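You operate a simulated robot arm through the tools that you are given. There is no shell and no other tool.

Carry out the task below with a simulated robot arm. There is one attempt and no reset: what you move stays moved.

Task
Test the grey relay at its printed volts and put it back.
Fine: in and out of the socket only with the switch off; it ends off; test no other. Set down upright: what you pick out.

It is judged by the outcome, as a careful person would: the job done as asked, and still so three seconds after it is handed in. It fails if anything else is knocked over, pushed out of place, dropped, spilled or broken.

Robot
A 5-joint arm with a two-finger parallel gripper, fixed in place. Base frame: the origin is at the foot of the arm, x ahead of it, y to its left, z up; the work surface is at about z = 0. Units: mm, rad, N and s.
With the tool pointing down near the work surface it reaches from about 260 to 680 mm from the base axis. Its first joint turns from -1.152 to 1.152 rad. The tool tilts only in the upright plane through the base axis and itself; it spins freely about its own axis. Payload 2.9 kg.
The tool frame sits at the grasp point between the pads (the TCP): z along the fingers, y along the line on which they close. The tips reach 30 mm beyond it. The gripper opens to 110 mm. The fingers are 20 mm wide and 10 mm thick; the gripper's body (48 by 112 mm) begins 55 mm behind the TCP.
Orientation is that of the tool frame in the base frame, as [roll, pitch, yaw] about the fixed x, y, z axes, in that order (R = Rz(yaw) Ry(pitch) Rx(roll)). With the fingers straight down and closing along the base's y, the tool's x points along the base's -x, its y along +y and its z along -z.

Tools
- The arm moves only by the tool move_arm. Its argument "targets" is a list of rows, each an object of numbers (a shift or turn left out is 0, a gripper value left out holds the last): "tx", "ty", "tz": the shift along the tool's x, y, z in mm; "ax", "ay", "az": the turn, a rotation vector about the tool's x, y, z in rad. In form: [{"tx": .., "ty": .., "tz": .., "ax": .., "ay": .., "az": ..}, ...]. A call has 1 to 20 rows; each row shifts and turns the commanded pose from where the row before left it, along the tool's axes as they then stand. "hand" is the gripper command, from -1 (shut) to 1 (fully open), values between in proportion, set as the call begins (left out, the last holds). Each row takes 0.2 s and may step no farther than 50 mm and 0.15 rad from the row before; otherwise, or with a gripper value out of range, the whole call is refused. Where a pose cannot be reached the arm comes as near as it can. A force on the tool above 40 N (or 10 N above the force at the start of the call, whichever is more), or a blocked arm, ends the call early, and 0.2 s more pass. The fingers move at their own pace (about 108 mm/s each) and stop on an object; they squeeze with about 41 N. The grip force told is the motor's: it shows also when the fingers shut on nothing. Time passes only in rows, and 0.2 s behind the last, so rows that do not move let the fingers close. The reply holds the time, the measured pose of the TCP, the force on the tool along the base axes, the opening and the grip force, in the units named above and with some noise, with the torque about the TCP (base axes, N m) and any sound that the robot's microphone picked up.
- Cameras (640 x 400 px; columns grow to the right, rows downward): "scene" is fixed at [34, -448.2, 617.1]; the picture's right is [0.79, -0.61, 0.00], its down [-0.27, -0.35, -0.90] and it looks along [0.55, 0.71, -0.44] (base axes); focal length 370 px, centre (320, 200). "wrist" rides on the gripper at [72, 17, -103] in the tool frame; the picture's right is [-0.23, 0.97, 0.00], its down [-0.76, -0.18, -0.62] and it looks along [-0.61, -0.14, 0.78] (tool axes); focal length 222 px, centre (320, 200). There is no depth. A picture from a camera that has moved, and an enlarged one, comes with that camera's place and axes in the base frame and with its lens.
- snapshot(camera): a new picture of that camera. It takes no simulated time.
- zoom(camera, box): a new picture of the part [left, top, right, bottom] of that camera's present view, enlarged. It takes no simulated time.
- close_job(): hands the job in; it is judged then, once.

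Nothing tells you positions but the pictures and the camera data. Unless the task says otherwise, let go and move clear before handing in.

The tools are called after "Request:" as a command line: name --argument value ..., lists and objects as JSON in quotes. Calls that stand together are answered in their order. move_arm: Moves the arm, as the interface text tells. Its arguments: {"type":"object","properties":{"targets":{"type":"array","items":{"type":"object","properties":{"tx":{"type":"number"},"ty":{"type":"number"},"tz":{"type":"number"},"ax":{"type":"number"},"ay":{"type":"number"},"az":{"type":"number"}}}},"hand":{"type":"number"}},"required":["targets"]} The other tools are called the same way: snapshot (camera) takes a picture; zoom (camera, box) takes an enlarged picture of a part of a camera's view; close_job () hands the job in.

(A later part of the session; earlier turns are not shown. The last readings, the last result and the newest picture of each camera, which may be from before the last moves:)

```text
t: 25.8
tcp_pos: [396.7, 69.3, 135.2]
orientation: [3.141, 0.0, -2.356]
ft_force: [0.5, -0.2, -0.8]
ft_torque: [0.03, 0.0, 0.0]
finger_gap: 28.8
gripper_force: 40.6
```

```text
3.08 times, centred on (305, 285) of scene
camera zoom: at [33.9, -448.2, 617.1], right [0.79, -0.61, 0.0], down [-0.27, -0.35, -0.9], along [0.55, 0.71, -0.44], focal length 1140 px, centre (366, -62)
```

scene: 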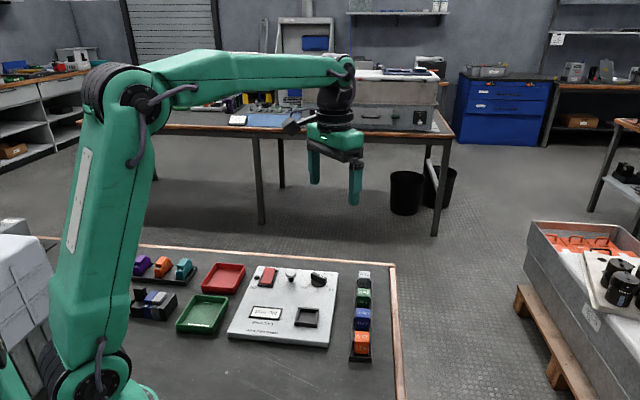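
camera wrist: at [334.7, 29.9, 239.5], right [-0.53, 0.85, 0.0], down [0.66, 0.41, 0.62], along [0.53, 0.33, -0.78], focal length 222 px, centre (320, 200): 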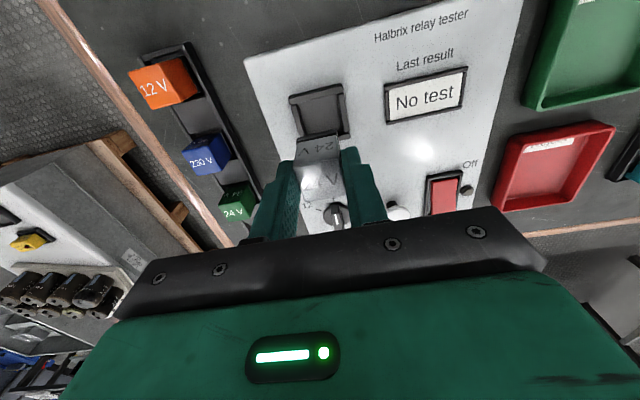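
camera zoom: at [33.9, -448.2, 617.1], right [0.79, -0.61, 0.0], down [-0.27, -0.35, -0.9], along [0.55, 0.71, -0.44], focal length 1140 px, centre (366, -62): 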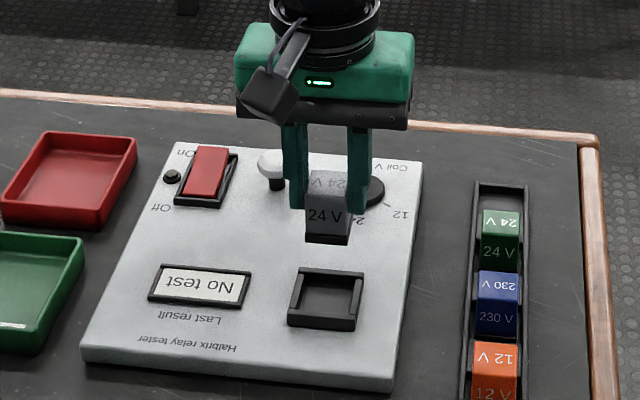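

The relay is above the panel but roughly 30+ mm beyond the socket. I'll zoom into the socket and the relay for exact geometry.

Request:
zoom --camera "wrist" --box '[275, 78, 371, 138]'

Request:
zoom --camera "scene" --box '[330, 270, 386, 305]'

Request:
zoom --camera "scene" --box '[330, 275, 380, 330]'

Request:
zoom --camera "scene" --box '[335, 258, 390, 290]'

Request:
zoom --camera "scene" --box '[325, 255, 395, 300]'

Request:
zoom --camera "scene" --box '[325, 265, 375, 330]'

```text
6.67 times, centred on (323, 108) of wrist
camera zoom: at [334.7, 29.9, 239.5], right [-0.53, 0.85, 0.0], down [0.66, 0.41, 0.62], along [0.53, 0.33, -0.78], focal length 1481 px, centre (300, 813)
```

zoom: 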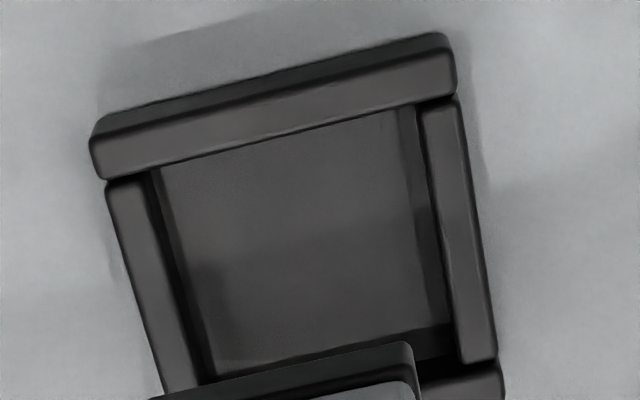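

```text
11.43 times, centred on (358, 288) of scene
camera zoom: at [33.9, -448.2, 617.1], right [0.79, -0.61, 0.0], down [-0.27, -0.35, -0.9], along [0.55, 0.71, -0.44], focal length 4234 px, centre (-114, -800)
```

zoom: 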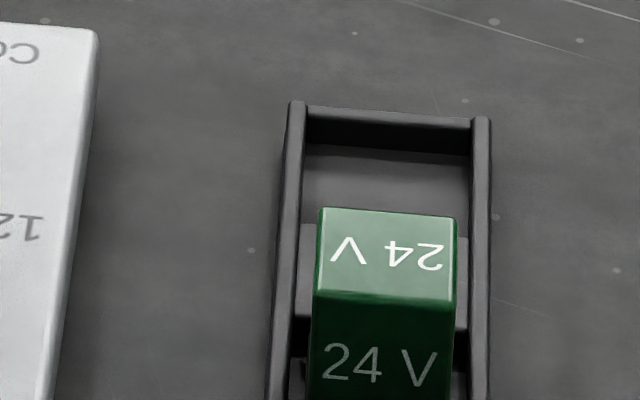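

```text
7.27 times, centred on (355, 302) of scene
camera zoom: at [33.9, -448.2, 617.1], right [0.79, -0.61, 0.0], down [-0.27, -0.35, -0.9], along [0.55, 0.71, -0.44], focal length 2694 px, centre (66, -546)
```

zoom: 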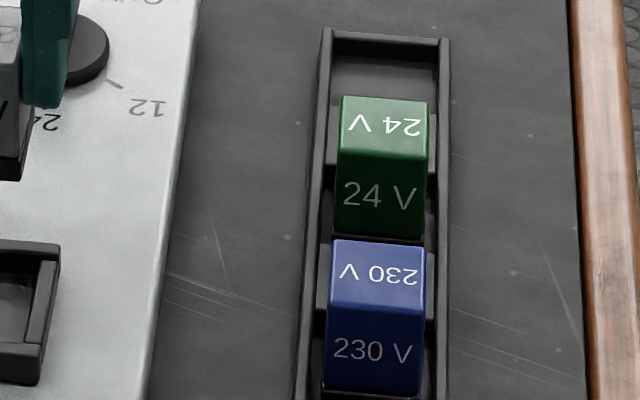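

```text
11.64 times, centred on (362, 274) of scene
camera zoom: at [33.9, -448.2, 617.1], right [0.79, -0.61, 0.0], down [-0.27, -0.35, -0.9], along [0.55, 0.71, -0.44], focal length 4311 px, centre (-174, -661)
```

zoom: 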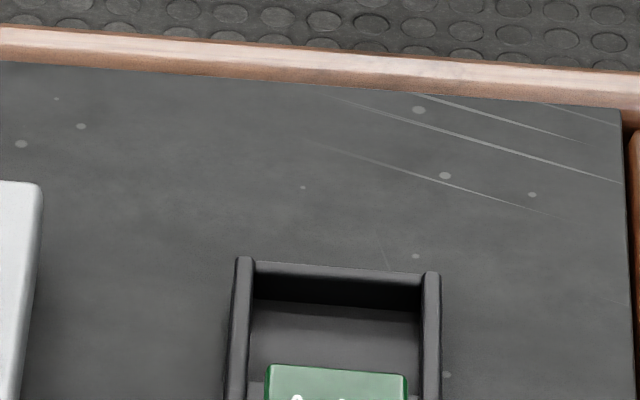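

```text
8.89 times, centred on (360, 278) of scene
camera zoom: at [33.9, -448.2, 617.1], right [0.79, -0.61, 0.0], down [-0.27, -0.35, -0.9], along [0.55, 0.71, -0.44], focal length 3293 px, centre (-36, -489)
```

zoom: 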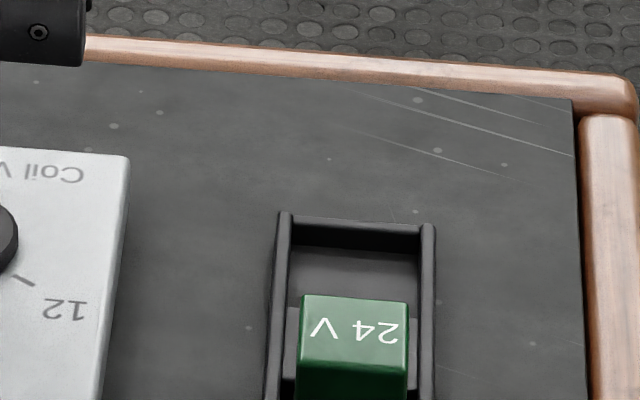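

```text
6.15 times, centred on (350, 298) of scene
camera zoom: at [33.9, -448.2, 617.1], right [0.79, -0.61, 0.0], down [-0.27, -0.35, -0.9], along [0.55, 0.71, -0.44], focal length 2280 px, centre (135, -400)
```

zoom: 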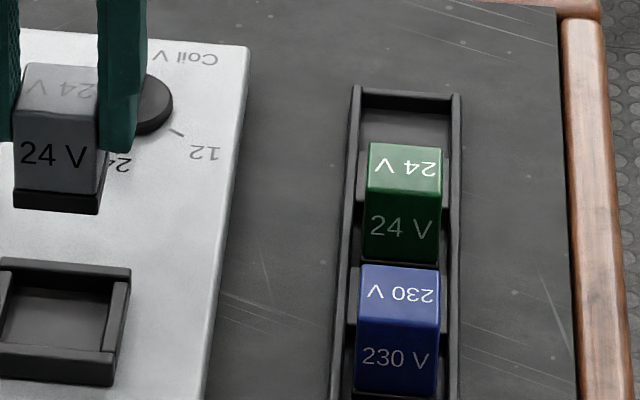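

The socket's inner opening is about 36–38 mm wide with 5 mm rims, its centre nearly below the tool axis (about +4, +2); the relay sits about 3 mm off-centre in the grip. I'll shift to line up and lower to about 10 mm above the socket rim.

Request:
move_arm --targets '[{"tx": 6.5, "ty": 2.3}, {"tz": 15}, {"tz": 15}, {"tz": 8}, {}]'

Request:
zoom --camera "wrist" --box '[240, 80, 400, 180]'

Request:
zoom --camera "scene" --box '[270, 260, 350, 340]'

```text
t: 27.0
tcp_pos: [389.4, 66.2, 97.9]
orientation: [-3.141, 0.0, -2.357]
ft_force: [0.1, -0.3, -1.0]
ft_torque: [0.01, 0.01, -0.02]
finger_gap: 28.9
gripper_force: 41.3
```

```text
4.00 times, centred on (320, 130) of wrist
camera zoom: at [327.7, 27.4, 201.5], right [-0.53, 0.85, 0.0], down [0.66, 0.41, 0.62], along [0.53, 0.33, -0.78], focal length 888 px, centre (320, 480)
```

zoom: 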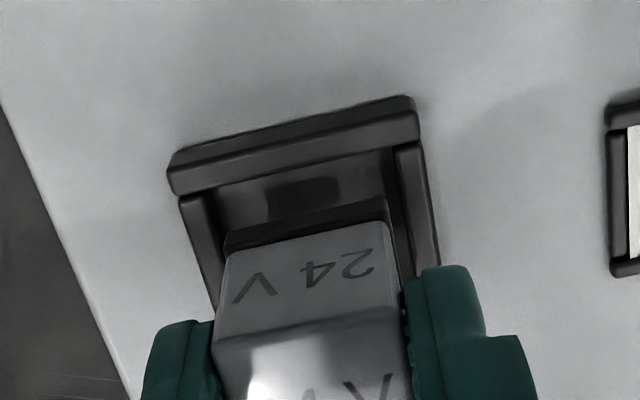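

```text
5.00 times, centred on (310, 300) of scene
camera zoom: at [34.0, -448.2, 617.1], right [0.79, -0.61, 0.0], down [-0.27, -0.35, -0.9], along [0.55, 0.71, -0.44], focal length 1852 px, centre (370, -300)
```

zoom: 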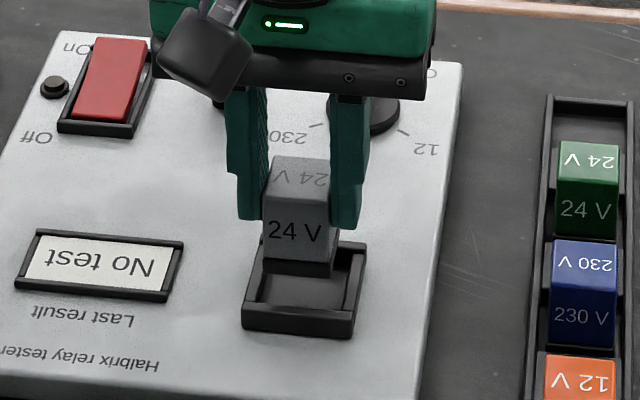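

The relay base (about 31 mm) is aligned over the ~38 mm opening, within about half a millimetre. I'll fine-shift and lower in small steps, watching the force.

Request:
move_arm --targets '[{"tx": -0.4, "ty": -0.5}, {"tz": 6}, {"tz": 4}, {}]'

Request:
zoom --camera "wrist" --box '[240, 80, 400, 180]'

Request:
zoom --camera "scene" --box '[270, 260, 350, 340]'

```text
t: 28.0
tcp_pos: [388.7, 66.2, 87.7]
orientation: [3.141, -0.001, -2.357]
ft_force: [0.3, -0.3, -0.5]
ft_torque: [-0.01, 0.02, 0.03]
finger_gap: 29.0
gripper_force: 40.9
```

```text
4.00 times, centred on (320, 130) of wrist
camera zoom: at [327.5, 27.0, 192.0], right [-0.53, 0.85, 0.0], down [0.66, 0.41, 0.62], along [0.53, 0.33, -0.78], focal length 888 px, centre (320, 480)
```

zoom: 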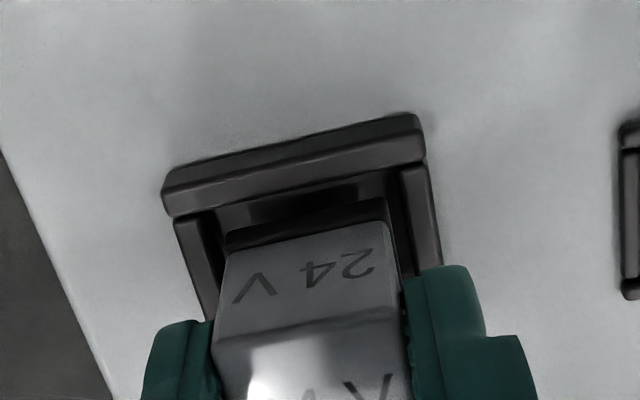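

```text
5.00 times, centred on (310, 300) of scene
camera zoom: at [34.0, -448.2, 617.1], right [0.79, -0.61, 0.0], down [-0.27, -0.35, -0.9], along [0.55, 0.71, -0.44], focal length 1852 px, centre (370, -300)
```

zoom: 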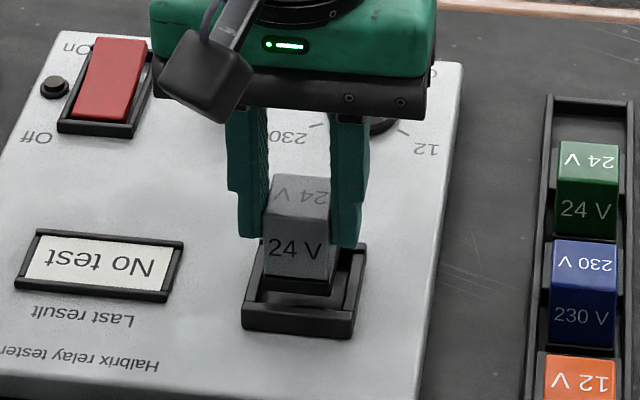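

The wrist view looks centred, but the scene view hints at a left/right offset. I'll zoom both tighter.

Request:
zoom --camera "scene" --box '[295, 280, 345, 332]'

Request:
zoom --camera "wrist" --box '[270, 100, 366, 160]'

```text
7.69 times, centred on (320, 306) of scene
camera zoom: at [34.0, -448.2, 617.1], right [0.79, -0.61, 0.0], down [-0.27, -0.35, -0.9], along [0.55, 0.71, -0.44], focal length 2850 px, centre (320, -615)
```

zoom: 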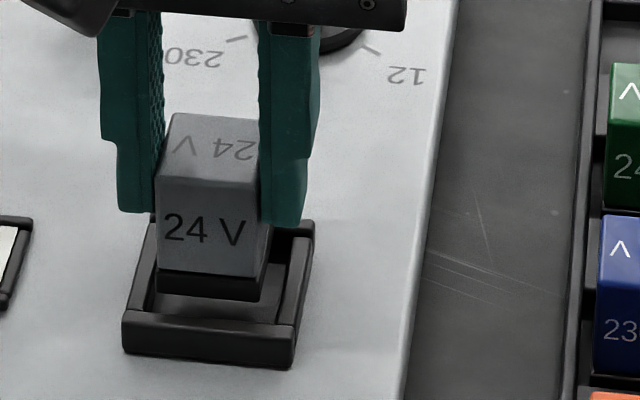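

```text
6.67 times, centred on (318, 130) of wrist
camera zoom: at [327.5, 27.0, 192.0], right [-0.53, 0.85, 0.0], down [0.66, 0.41, 0.62], along [0.53, 0.33, -0.78], focal length 1481 px, centre (333, 667)
```

zoom: 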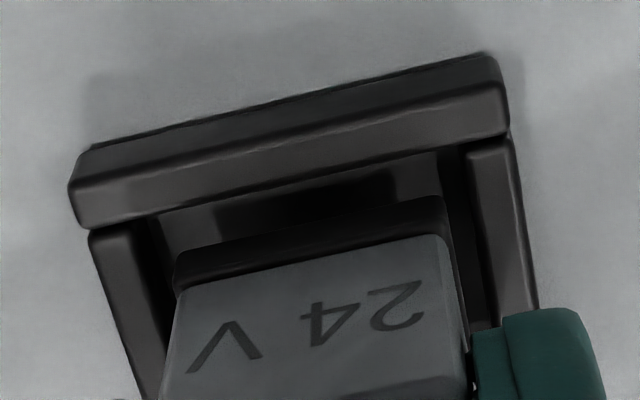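

Request:
zoom --camera "scene" --box '[300, 296, 332, 330]'

Request:
zoom --camera "wrist" --box '[272, 104, 352, 154]'

```text
11.76 times, centred on (316, 313) of scene
camera zoom: at [34.0, -448.2, 617.1], right [0.79, -0.61, 0.0], down [-0.27, -0.35, -0.9], along [0.55, 0.71, -0.44], focal length 4359 px, centre (367, -1129)
```

zoom: 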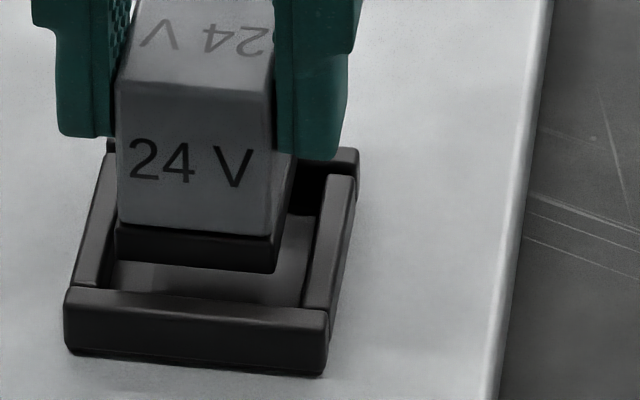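

```text
8.00 times, centred on (312, 129) of wrist
camera zoom: at [327.5, 27.0, 192.0], right [-0.53, 0.85, 0.0], down [0.66, 0.41, 0.62], along [0.53, 0.33, -0.78], focal length 1777 px, centre (384, 768)
```

zoom: 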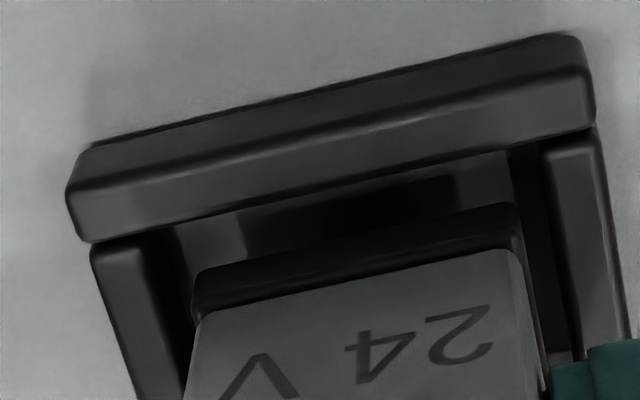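

Putting both views together, the relay should go about 1 mm further out and 1 mm to the right as seen from the scene camera, leaving about 3 mm clearance all round. I'll shift and lower gently.

Request:
move_arm --targets '[{"tx": -1, "ty": -1}, {"tz": 4}, {"tz": 3}, {}]'

Request:
zoom --camera "scene" --box '[300, 296, 332, 330]'

Request:
zoom --camera "wrist" --box '[262, 104, 358, 164]'

```text
t: 29.0
tcp_pos: [390.4, 65.6, 81.9]
orientation: [-3.141, -0.002, -2.355]
ft_force: [-0.7, 0.3, -0.5]
ft_torque: [0.01, -0.01, 0.02]
finger_gap: 29.2
gripper_force: 41.0
```

```text
11.76 times, centred on (316, 313) of scene
camera zoom: at [34.0, -448.2, 617.1], right [0.79, -0.61, 0.0], down [-0.27, -0.35, -0.9], along [0.55, 0.71, -0.44], focal length 4359 px, centre (367, -1129)
```

zoom: 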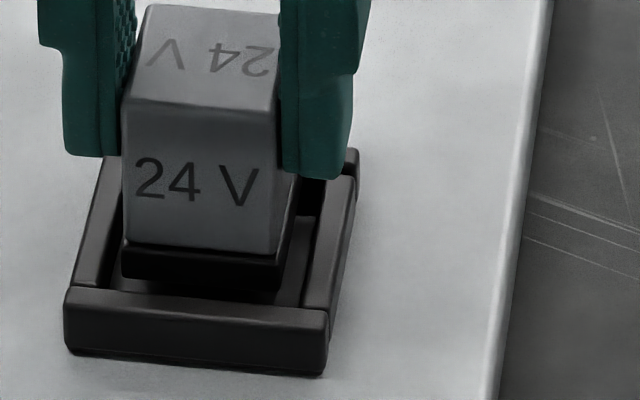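

```text
6.67 times, centred on (310, 134) of wrist
camera zoom: at [329.2, 27.8, 186.0], right [-0.53, 0.85, 0.0], down [0.66, 0.41, 0.62], along [0.53, 0.33, -0.78], focal length 1481 px, centre (387, 640)
```

zoom: 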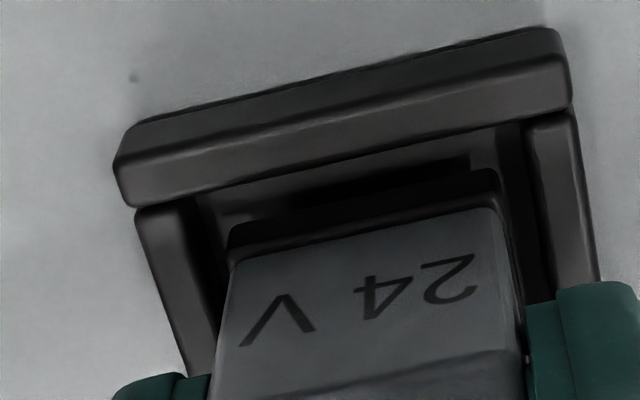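

Well centred now. I continue down in 2 mm steps.

Request:
move_arm --targets '[{"tz": 2}, {"tz": 2}, {}]'

Request:
zoom --camera "scene" --box '[300, 296, 332, 330]'

Request:
zoom --camera "wrist" --box '[262, 104, 358, 164]'

```text
t: 29.8
tcp_pos: [392.4, 66.2, 76.7]
orientation: [-3.141, -0.001, -2.357]
ft_force: [0.5, 0.0, -0.6]
ft_torque: [0.0, 0.01, 0.04]
finger_gap: 28.9
gripper_force: 41.2
```

```text
11.76 times, centred on (316, 313) of scene
camera zoom: at [34.0, -448.2, 617.1], right [0.79, -0.61, 0.0], down [-0.27, -0.35, -0.9], along [0.55, 0.71, -0.44], focal length 4359 px, centre (367, -1129)
```

zoom: 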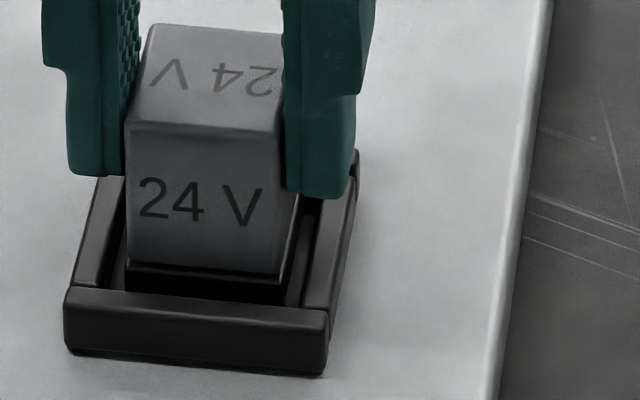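

```text
6.67 times, centred on (310, 134) of wrist
camera zoom: at [329.8, 27.6, 181.0], right [-0.53, 0.85, 0.0], down [0.66, 0.41, 0.62], along [0.53, 0.33, -0.78], focal length 1481 px, centre (387, 640)
```

zoom: 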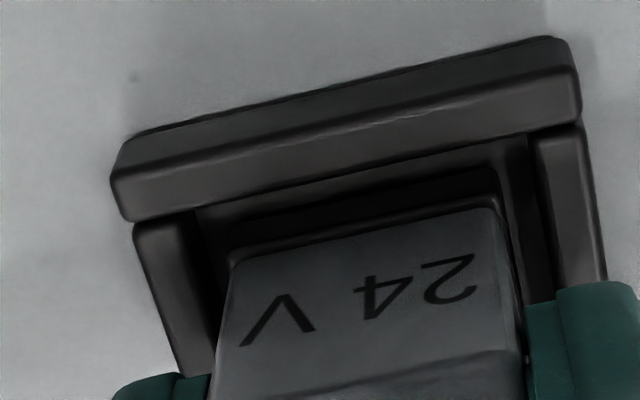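

The base is inside the rim without touching. Continuing down until it seats.

Request:
move_arm --targets '[{"tz": 1.5}, {"tz": 1.5}, {}]'

Request:
move_arm --targets '[{"tz": 1}, {"tz": 1}, {}]'

Request:
zoom --camera "scene" --box '[300, 296, 332, 330]'

Request:
zoom --camera "wrist" --box '[262, 104, 358, 164]'

```text
t: 30.6
tcp_pos: [392.4, 65.1, 76.7]
orientation: [-3.14, 0.001, -2.355]
ft_force: [-7.0, -0.2, 29.8]
ft_torque: [-0.03, 0.4, 0.01]
finger_gap: 28.9
gripper_force: 40.9
```

```text
t: 31.4
tcp_pos: [391.7, 67.7, 72.1]
orientation: [-3.14, 0.004, -2.357]
ft_force: [-1.5, -1.7, 30.6]
ft_torque: [0.04, 0.03, 0.0]
finger_gap: 29.1
gripper_force: 40.9
```

```text
11.76 times, centred on (316, 313) of scene
camera zoom: at [33.8, -448.2, 617.1], right [0.79, -0.61, 0.0], down [-0.26, -0.35, -0.9], along [0.55, 0.71, -0.44], focal length 4359 px, centre (367, -1129)
```

zoom: 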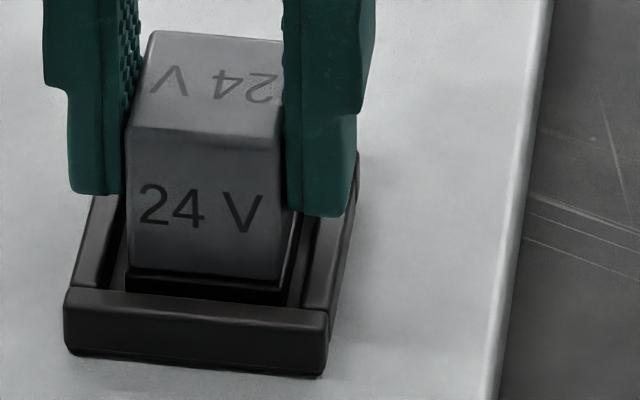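

```text
6.67 times, centred on (310, 134) of wrist
camera zoom: at [329.7, 27.8, 176.1], right [-0.53, 0.85, 0.0], down [0.66, 0.41, 0.63], along [0.53, 0.33, -0.78], focal length 1481 px, centre (387, 640)
```

zoom: 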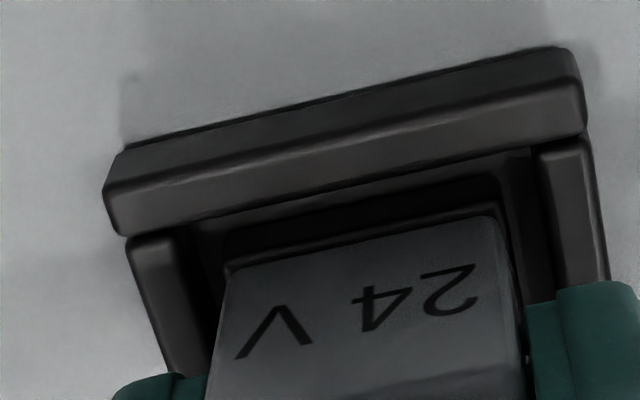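

The relay met the socket floor (about 30 N, and the fingers slid slightly down along it). I'll take off the pressure before letting go.

Request:
move_arm --targets '[{"tz": -1}, {"tz": -0.7}, {}]'

Request:
zoom --camera "wrist" --box '[262, 104, 358, 164]'

```text
t: 32.2
tcp_pos: [389.4, 65.6, 73.2]
orientation: [3.14, -0.004, -2.355]
ft_force: [0.5, 0.9, 1.0]
ft_torque: [0.04, -0.06, 0.01]
finger_gap: 28.8
gripper_force: 41.3
```

```text
6.67 times, centred on (310, 134) of wrist
camera zoom: at [328.5, 27.3, 176.8], right [-0.53, 0.85, 0.0], down [0.67, 0.41, 0.62], along [0.53, 0.33, -0.78], focal length 1481 px, centre (387, 640)
```

zoom: 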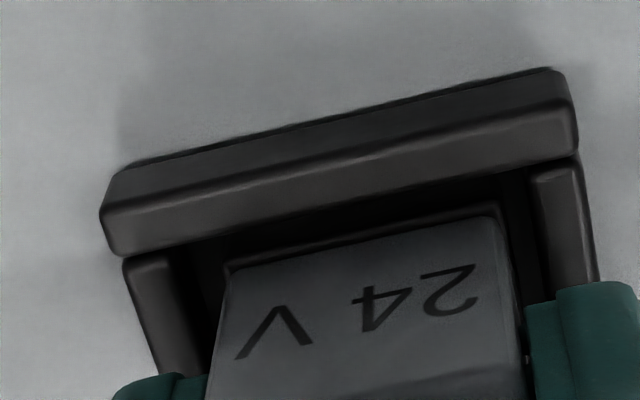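

Force is near zero. I open and rise clear, then check the relay's seat.

Request:
move_arm --targets '[{}, {}]' --hand -0.2

Request:
move_arm --targets '[{"tz": -10}, {"tz": -20}, {"tz": -25}, {}]'

Request:
snapshot --camera "wrist"

Request:
zoom --camera "wrist" --box '[240, 80, 400, 180]'

Request:
zoom --camera "scene" --box '[290, 285, 340, 335]'

```text
t: 32.8
tcp_pos: [391.2, 65.9, 73.3]
orientation: [-3.141, 0.0, -2.355]
ft_force: [0.1, -0.2, 0.4]
ft_torque: [0.01, 0.01, 0.0]
finger_gap: 44.1
gripper_force: 0.0
```

```text
t: 33.8
tcp_pos: [391.5, 64.8, 130.0]
orientation: [3.141, -0.001, -2.355]
ft_force: [-0.2, -0.4, 0.5]
ft_torque: [0.06, 0.02, 0.01]
finger_gap: 44.1
gripper_force: 0.1
```

```text
taken
camera wrist: at [329.4, 25.9, 233.9], right [-0.53, 0.85, 0.0], down [0.66, 0.41, 0.62], along [0.53, 0.33, -0.78], focal length 222 px, centre (320, 200)
```

wrist: 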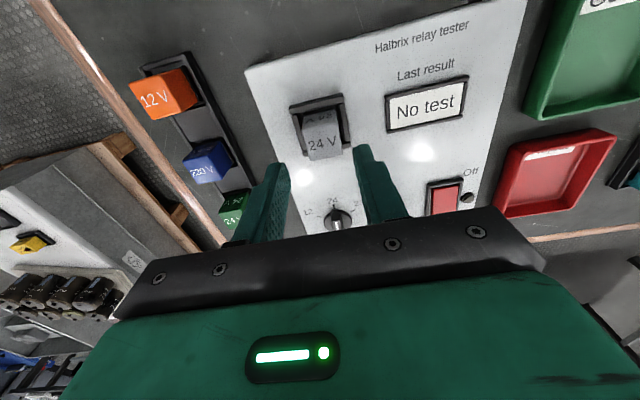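

```text
4.00 times, centred on (320, 130) of wrist
camera zoom: at [329.4, 25.9, 233.9], right [-0.53, 0.85, 0.0], down [0.66, 0.41, 0.62], along [0.53, 0.33, -0.78], focal length 888 px, centre (320, 480)
```

zoom: 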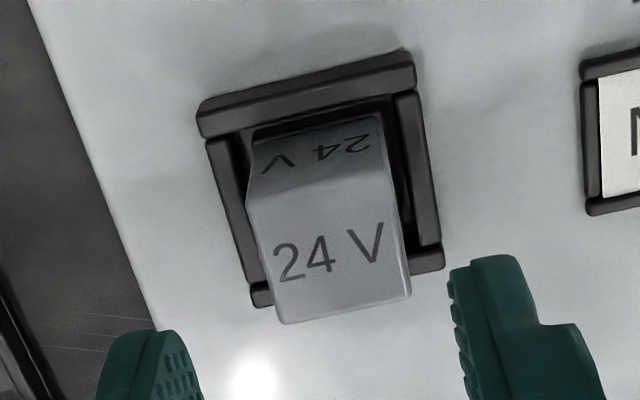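

```text
8.00 times, centred on (315, 310) of scene
camera zoom: at [34.0, -448.2, 617.1], right [0.79, -0.61, 0.0], down [-0.27, -0.35, -0.9], along [0.55, 0.71, -0.44], focal length 2964 px, centre (360, -680)
```

zoom: 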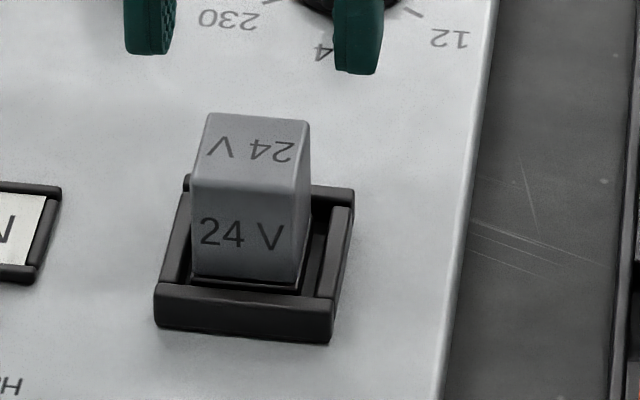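

The relay stands upright in the socket. Next: close the gripper and go to above the switch's "On" end.

Request:
move_arm --targets '[{"tx": -29.5, "ty": 24.5}, {"tx": -29.5, "ty": 24.5}, {"tx": -29.5, "ty": 24.5}, {"tx": -29.5, "ty": 24.5}, {"tx": -29.5, "ty": 24.5}, {}]' --hand -1

Request:
snapshot --camera "wrist"

Request:
zoom --camera "wrist" --box '[220, 60, 420, 185]'

```text
t: 35.2
tcp_pos: [409.7, 253.7, 130.1]
orientation: [3.141, 0.0, -2.356]
ft_force: [-0.3, -0.8, 0.9]
ft_torque: [0.01, 0.03, -0.02]
finger_gap: 0.2
gripper_force: 37.5
```

```text
taken
camera wrist: at [347.9, 216.3, 234.0], right [-0.53, 0.85, 0.0], down [0.66, 0.41, 0.62], along [0.53, 0.33, -0.78], focal length 222 px, centre (320, 200)
```

wrist: 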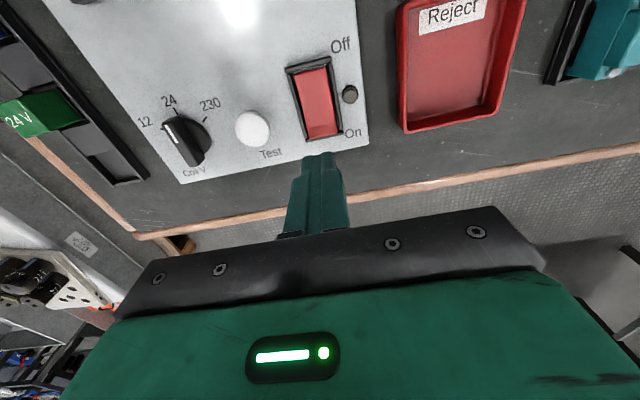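

```text
3.20 times, centred on (320, 122) of wrist
camera zoom: at [347.9, 216.3, 234.0], right [-0.53, 0.85, 0.0], down [0.66, 0.41, 0.62], along [0.53, 0.33, -0.78], focal length 711 px, centre (320, 448)
```

zoom: 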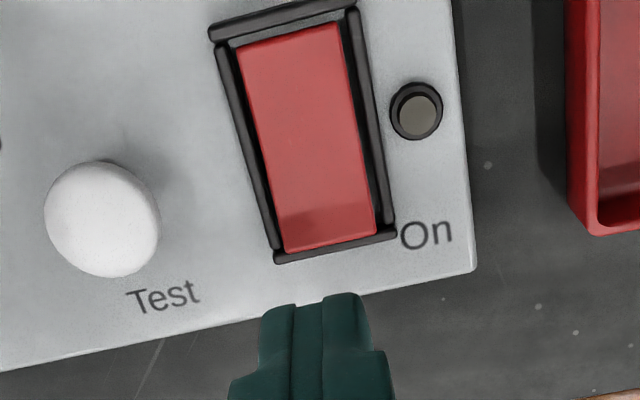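

The rocker spans about x = -9 (On end) to +43 (Off end) in the tool frame, y ≈ +1.3. I'll lower the closed tips onto the On end.

Request:
move_arm --targets '[{"tx": 0.5, "ty": 1.3}, {"tz": 20}, {"tz": 20}, {"tz": 15}, {}]'

Request:
zoom --camera "wrist" --box '[240, 80, 400, 180]'

Request:
zoom --camera "scene" --box '[235, 245, 315, 300]'

```text
t: 36.4
tcp_pos: [408.9, 255.3, 74.1]
orientation: [-3.141, 0.0, -2.357]
ft_force: [-0.9, 0.0, 0.4]
ft_torque: [0.01, -0.02, 0.01]
finger_gap: 0.0
gripper_force: 38.0
```

```text
4.00 times, centred on (320, 130) of wrist
camera zoom: at [347.0, 217.0, 177.8], right [-0.53, 0.85, 0.0], down [0.66, 0.41, 0.62], along [0.53, 0.33, -0.78], focal length 888 px, centre (320, 480)
```

zoom: 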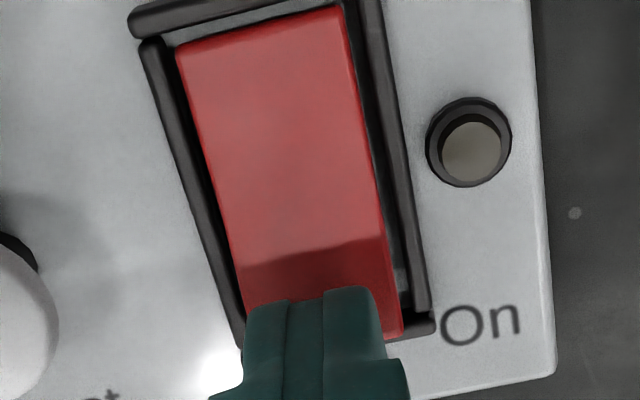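

```text
7.27 times, centred on (275, 272) of scene
camera zoom: at [34.0, -448.2, 617.1], right [0.79, -0.61, 0.0], down [-0.27, -0.35, -0.9], along [0.55, 0.71, -0.44], focal length 2694 px, centre (647, -327)
```

zoom: 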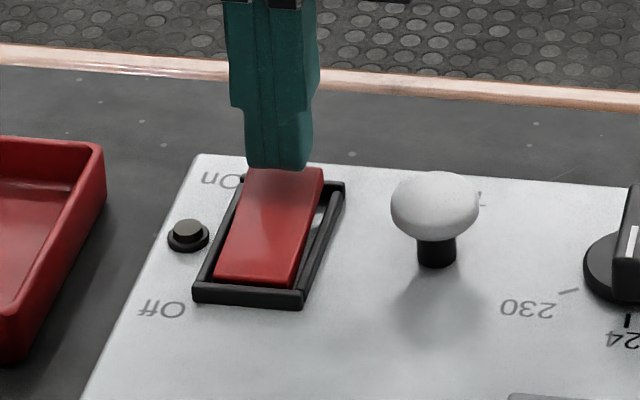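

The tips hover just above the On end. Pressing down in small steps.

Request:
move_arm --targets '[{"tz": 3}, {"tz": 2}, {"tz": 2}, {"tz": 2}, {}]'

Request:
zoom --camera "wrist" --box '[240, 80, 400, 180]'

Request:
zoom --camera "scene" --box '[235, 245, 315, 300]'

```text
t: 37.6
tcp_pos: [408.1, 257.0, 64.1]
orientation: [3.14, 0.0, -2.355]
ft_force: [1.1, 0.1, 2.4]
ft_torque: [0.03, -0.02, -0.04]
finger_gap: 0.0
gripper_force: 37.9
```

```text
4.00 times, centred on (320, 130) of wrist
camera zoom: at [346.3, 218.2, 169.0], right [-0.53, 0.85, 0.0], down [0.66, 0.41, 0.62], along [0.53, 0.33, -0.78], focal length 888 px, centre (320, 480)
```

zoom: 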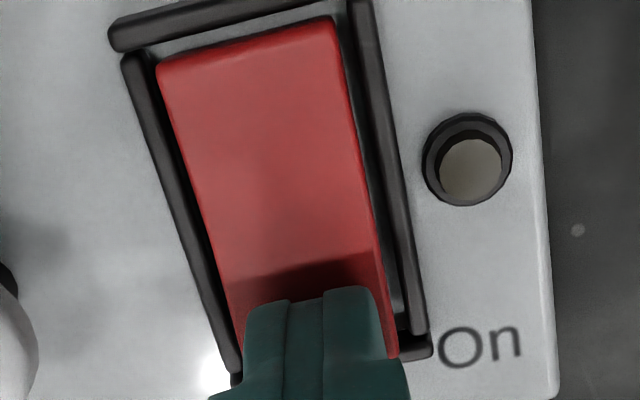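

```text
7.27 times, centred on (275, 272) of scene
camera zoom: at [34.0, -448.2, 617.1], right [0.79, -0.61, 0.0], down [-0.27, -0.35, -0.9], along [0.55, 0.71, -0.44], focal length 2694 px, centre (647, -327)
```

zoom: 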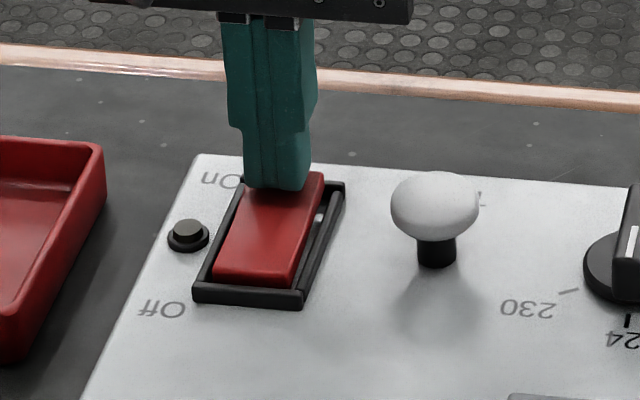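

Contact just begins (2.4 N). I keep pressing.

Request:
move_arm --targets '[{"tz": 2}, {"tz": 2}, {"tz": 2}, {}]'

Request:
zoom --camera "wrist" --box '[240, 80, 400, 180]'

Request:
zoom --camera "scene" --box '[235, 245, 315, 300]'

```text
t: 38.6
tcp_pos: [408.6, 257.8, 60.1]
orientation: [-3.14, 0.005, -2.355]
ft_force: [-4.6, -2.1, 36.5]
ft_torque: [-0.34, 0.43, -0.06]
finger_gap: 0.3
gripper_force: 37.8
heard: click
```

```text
4.00 times, centred on (320, 130) of wrist
camera zoom: at [347.4, 219.1, 164.2], right [-0.53, 0.85, 0.0], down [0.66, 0.41, 0.63], along [0.53, 0.33, -0.78], focal length 888 px, centre (320, 480)
```

zoom: 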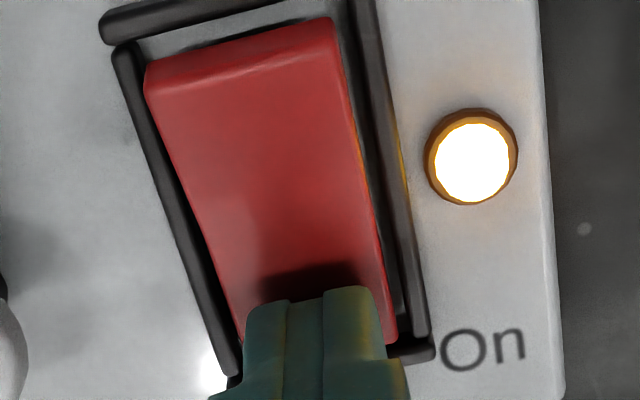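

```text
7.27 times, centred on (275, 272) of scene
camera zoom: at [33.8, -448.3, 617.0], right [0.79, -0.61, 0.0], down [-0.26, -0.35, -0.9], along [0.55, 0.71, -0.44], focal length 2694 px, centre (647, -327)
```

zoom: 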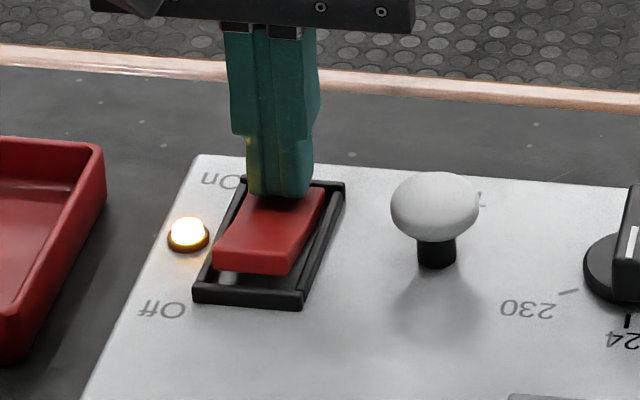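

Click heard and the lamp is lit: the tester is on. I'll rise and move over the Test button, about (+15.7, -58.4) from here.

Request:
move_arm --targets '[{"tz": -10}, {"tz": -20}, {"tz": -25}, {"tx": 7.8, "ty": -29.2}, {"tx": 7.9, "ty": -29.2}, {}]'

Request:
snapshot --camera "wrist"

Request:
zoom --camera "wrist" --box '[240, 80, 400, 180]'

Request:
zoom --camera "scene" --box '[240, 245, 340, 340]'

```text
t: 40.0
tcp_pos: [439.2, 205.7, 112.5]
orientation: [-3.141, -0.002, -2.357]
ft_force: [1.0, -0.1, -1.0]
ft_torque: [-0.01, 0.0, 0.03]
finger_gap: 0.0
gripper_force: 37.8
```

```text
taken
camera wrist: at [377.0, 166.3, 217.5], right [-0.53, 0.85, 0.0], down [0.66, 0.41, 0.62], along [0.53, 0.33, -0.78], focal length 222 px, centre (320, 200)
```

wrist: 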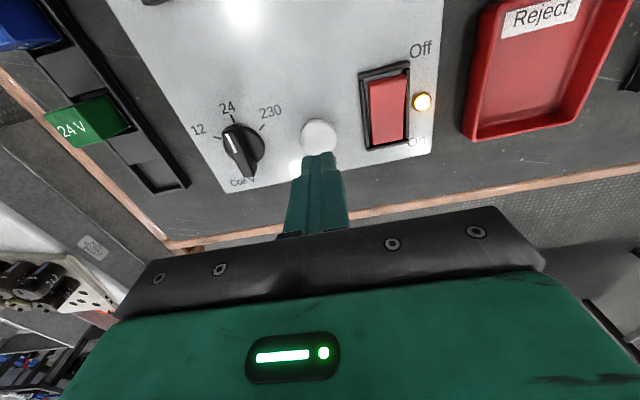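

```text
4.00 times, centred on (320, 130) of wrist
camera zoom: at [377.0, 166.3, 217.5], right [-0.53, 0.85, 0.0], down [0.66, 0.41, 0.62], along [0.53, 0.33, -0.78], focal length 888 px, centre (320, 480)
```

zoom: 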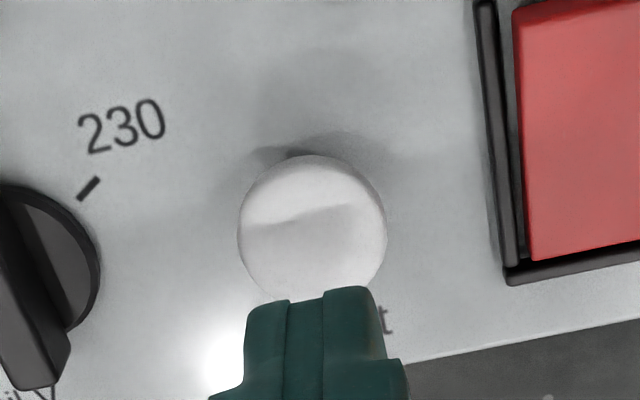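

```text
4.21 times, centred on (290, 292) of scene
camera zoom: at [34.0, -448.2, 617.1], right [0.79, -0.61, 0.0], down [-0.27, -0.35, -0.9], along [0.55, 0.71, -0.44], focal length 1560 px, centre (446, -190)
```

zoom: 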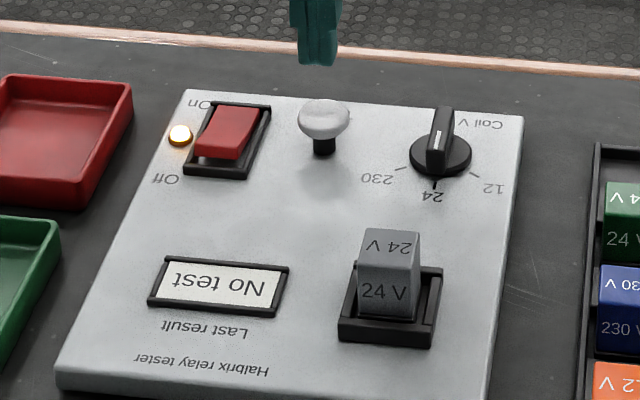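

The button cap is nearly under the tips (offset about +1, -1.4). Relay in place, knob at 24, lamp on. I'll lower and press.

Request:
move_arm --targets '[{"tx": 1, "ty": -1.4}, {"tz": 15}, {"tz": 10}, {"tz": 3}, {"tz": 2}, {}]'

Request:
zoom --camera "scene" --box '[240, 245, 340, 340]'

```text
t: 41.4
tcp_pos: [438.5, 203.8, 83.2]
orientation: [3.141, 0.001, -2.356]
ft_force: [0.4, -0.2, 0.3]
ft_torque: [0.0, -0.02, -0.01]
finger_gap: 0.0
gripper_force: 38.0
```

```text
4.21 times, centred on (290, 292) of scene
camera zoom: at [34.0, -448.2, 617.1], right [0.79, -0.61, 0.0], down [-0.27, -0.35, -0.9], along [0.55, 0.71, -0.44], focal length 1560 px, centre (446, -190)
```

zoom: 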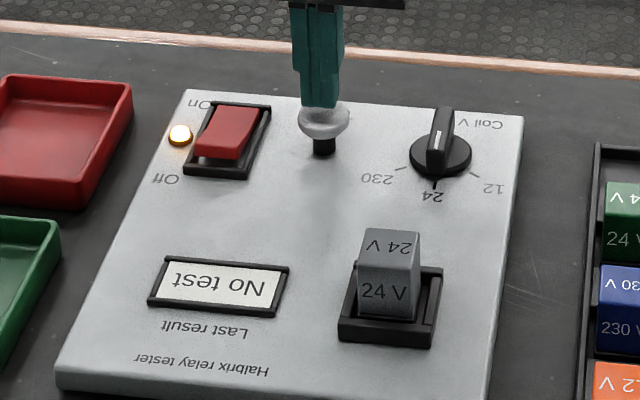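

Request:
move_arm --targets '[{"tz": 2}, {"tz": 2}, {"tz": 1.5}, {}]'

Request:
zoom --camera "scene" --box '[240, 245, 340, 340]'

```text
t: 42.4
tcp_pos: [438.4, 203.8, 79.2]
orientation: [-3.141, 0.0, -2.355]
ft_force: [-0.2, -0.4, 0.0]
ft_torque: [-0.02, 0.0, -0.01]
finger_gap: 0.0
gripper_force: 37.8
```

```text
4.21 times, centred on (290, 292) of scene
camera zoom: at [34.0, -448.2, 617.1], right [0.79, -0.61, 0.0], down [-0.27, -0.35, -0.9], along [0.55, 0.71, -0.44], focal length 1560 px, centre (446, -190)
```

zoom: 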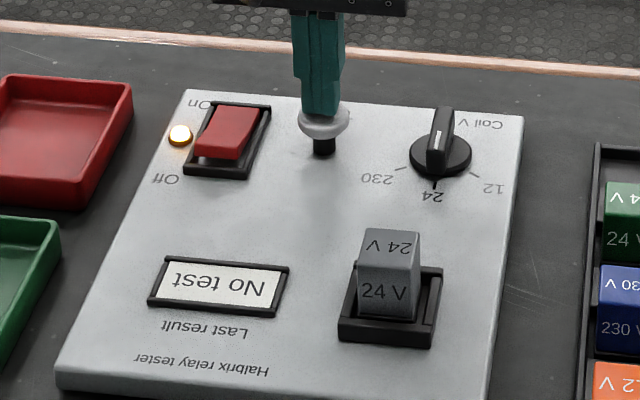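

No contact yet (tips at z ≈ 49). Continuing down.

Request:
move_arm --targets '[{"tz": 1.5}, {"tz": 1.5}, {"tz": 1.5}, {}]'

Request:
zoom --camera "scene" --box '[240, 245, 340, 340]'

```text
t: 43.4
tcp_pos: [439.7, 204.2, 74.3]
orientation: [-3.141, 0.001, -2.356]
ft_force: [0.9, -1.0, 1.4]
ft_torque: [-0.05, -0.02, -0.03]
finger_gap: 0.0
gripper_force: 37.4
```

```text
4.21 times, centred on (290, 292) of scene
camera zoom: at [34.0, -448.2, 617.1], right [0.79, -0.61, 0.0], down [-0.27, -0.35, -0.9], along [0.55, 0.71, -0.44], focal length 1560 px, centre (446, -190)
```

zoom: 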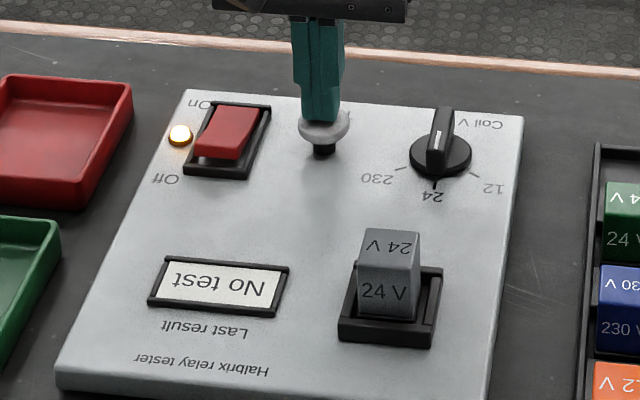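

The button has begun to move (light spring). I press further until it registers.

Request:
move_arm --targets '[{"tz": 1.5}, {"tz": 1.5}, {"tz": 1.5}, {}]'

Request:
zoom --camera "scene" --box '[240, 245, 340, 340]'

```text
t: 44.4
tcp_pos: [439.1, 204.2, 69.5]
orientation: [-3.141, 0.0, -2.356]
ft_force: [-0.5, 1.6, 2.8]
ft_torque: [0.01, 0.0, -0.01]
finger_gap: 0.0
gripper_force: 38.0
heard: click
```

```text
4.21 times, centred on (290, 292) of scene
camera zoom: at [34.0, -448.2, 617.1], right [0.79, -0.61, 0.0], down [-0.27, -0.35, -0.9], along [0.55, 0.71, -0.44], focal length 1560 px, centre (446, -190)
```

zoom: 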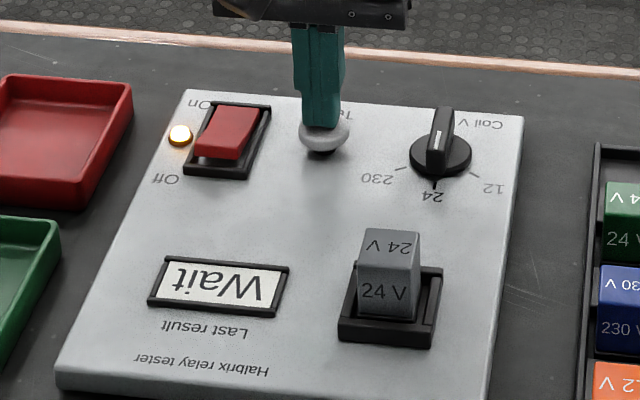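

Click heard and the display says "Wait". I'll hold still and let time pass.

Request:
move_arm --targets '[{}, {}, {}, {}, {}]'

Request:
zoom --camera "scene" --box '[240, 245, 340, 340]'

```text
t: 45.6
tcp_pos: [438.5, 203.5, 68.8]
orientation: [3.141, 0.0, -2.357]
ft_force: [1.9, 1.1, 2.5]
ft_torque: [0.05, -0.02, 0.02]
finger_gap: 0.0
gripper_force: 36.9
```

```text
4.21 times, centred on (290, 292) of scene
camera zoom: at [34.0, -448.2, 617.1], right [0.79, -0.61, 0.0], down [-0.27, -0.35, -0.9], along [0.55, 0.71, -0.44], focal length 1560 px, centre (446, -190)
```

zoom: 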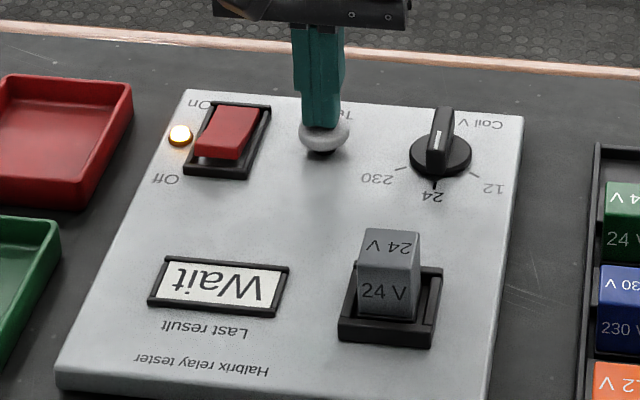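

Request:
move_arm --targets '[{}, {}, {}, {}, {}, {}, {}, {}]'

Request:
zoom --camera "scene" --box '[240, 245, 340, 340]'

```text
t: 47.4
tcp_pos: [438.4, 204.1, 70.3]
orientation: [-3.141, 0.0, -2.357]
ft_force: [0.4, -0.8, 2.1]
ft_torque: [-0.05, 0.0, -0.04]
finger_gap: 0.1
gripper_force: 38.1
```

```text
4.21 times, centred on (290, 292) of scene
camera zoom: at [34.0, -448.2, 617.1], right [0.79, -0.61, 0.0], down [-0.27, -0.35, -0.9], along [0.55, 0.71, -0.44], focal length 1560 px, centre (446, -190)
```

zoom: 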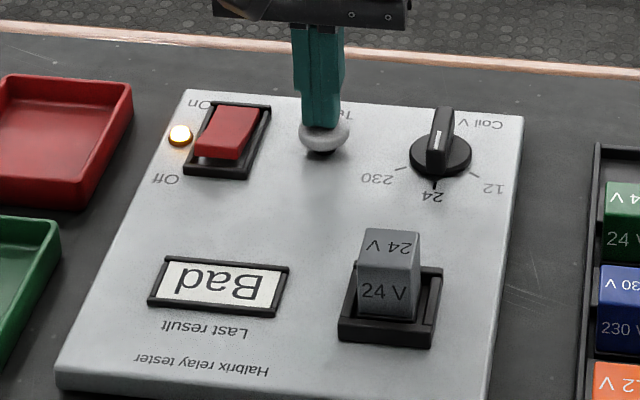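

The result is "Bad", so the test at 24 V has run. Now I'll rise off the button and move over the raised "Off" end of the switch.

Request:
move_arm --targets '[{"tz": -10}, {"tz": -20}, {"tz": -15}, {"tx": 8.1, "ty": 29.9}, {"tx": 8.2, "ty": 29.9}, {"tz": 15}, {"tz": 10}, {}]'

Request:
zoom --camera "wrist" --box '[240, 80, 400, 180]'

Request:
zoom --camera "scene" --box '[235, 240, 335, 335]'

```text
t: 49.2
tcp_pos: [385.9, 233.8, 86.6]
orientation: [3.14, 0.0, -2.356]
ft_force: [-1.5, -0.2, 0.4]
ft_torque: [-0.04, 0.01, -0.02]
finger_gap: 0.0
gripper_force: 37.6
```

```text
4.00 times, centred on (320, 130) of wrist
camera zoom: at [323.5, 195.0, 190.8], right [-0.53, 0.85, 0.0], down [0.66, 0.41, 0.62], along [0.53, 0.33, -0.78], focal length 888 px, centre (320, 480)
```

zoom: 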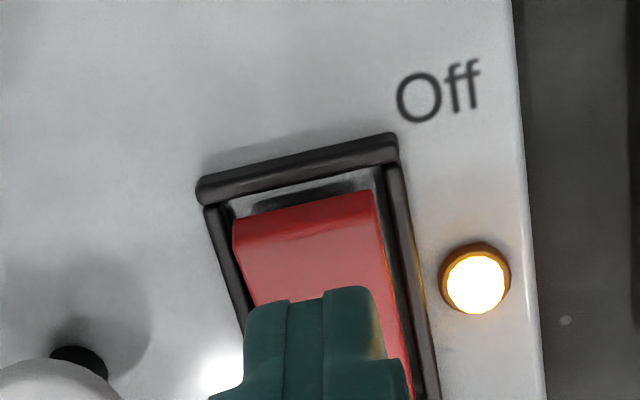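

```text
4.21 times, centred on (285, 288) of scene
camera zoom: at [34.0, -448.2, 617.1], right [0.79, -0.61, 0.0], down [-0.27, -0.35, -0.9], along [0.55, 0.71, -0.44], focal length 1560 px, centre (467, -168)
```

zoom: 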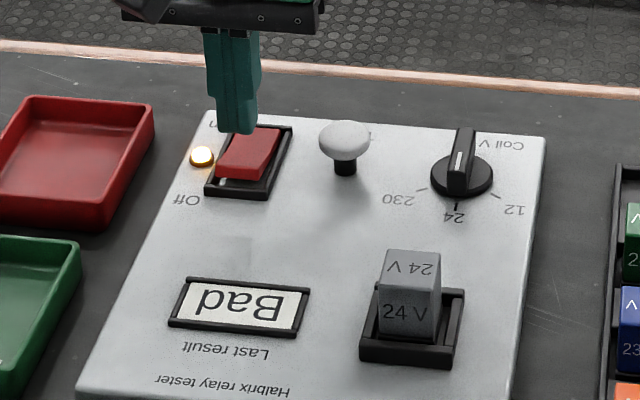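

The Off end's edge is about 9 mm inward of my tip centre, same as for the On press. Pressing down.

Request:
move_arm --targets '[{"tz": 10}, {"tz": 8}, {"tz": 3}, {"tz": 2}, {}]'

Request:
zoom --camera "scene" --box '[235, 240, 335, 335]'

```text
t: 50.4
tcp_pos: [384.8, 234.9, 65.1]
orientation: [-3.141, 0.001, -2.355]
ft_force: [1.0, 0.3, 0.6]
ft_torque: [-0.02, 0.02, 0.01]
finger_gap: 0.1
gripper_force: 37.6
```

```text
4.21 times, centred on (285, 288) of scene
camera zoom: at [34.0, -448.2, 617.1], right [0.79, -0.61, 0.0], down [-0.27, -0.35, -0.9], along [0.55, 0.71, -0.44], focal length 1560 px, centre (467, -168)
```

zoom: 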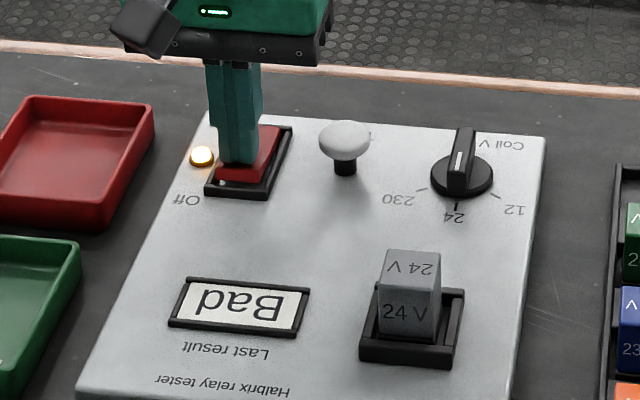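

Request:
move_arm --targets '[{"tz": 2}, {"tz": 2}, {"tz": 2}, {}]'

Request:
zoom --camera "scene" --box '[235, 240, 335, 335]'

```text
t: 51.6
tcp_pos: [385.7, 234.1, 61.2]
orientation: [3.141, 0.0, -2.358]
ft_force: [-0.7, -0.7, 2.8]
ft_torque: [-0.01, -0.02, -0.01]
finger_gap: 0.0
gripper_force: 37.4
heard: click
stopped in row 4: the force on the tool passed its limit at 42 N (the readings are from after the stop); the commanded pose is now the measured one
```

```text
4.21 times, centred on (285, 288) of scene
camera zoom: at [34.0, -448.2, 617.1], right [0.79, -0.61, 0.0], down [-0.27, -0.35, -0.9], along [0.55, 0.71, -0.44], focal length 1560 px, centre (467, -168)
```

zoom: 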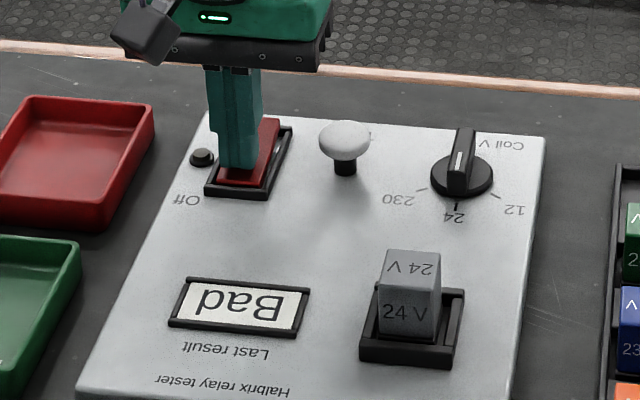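

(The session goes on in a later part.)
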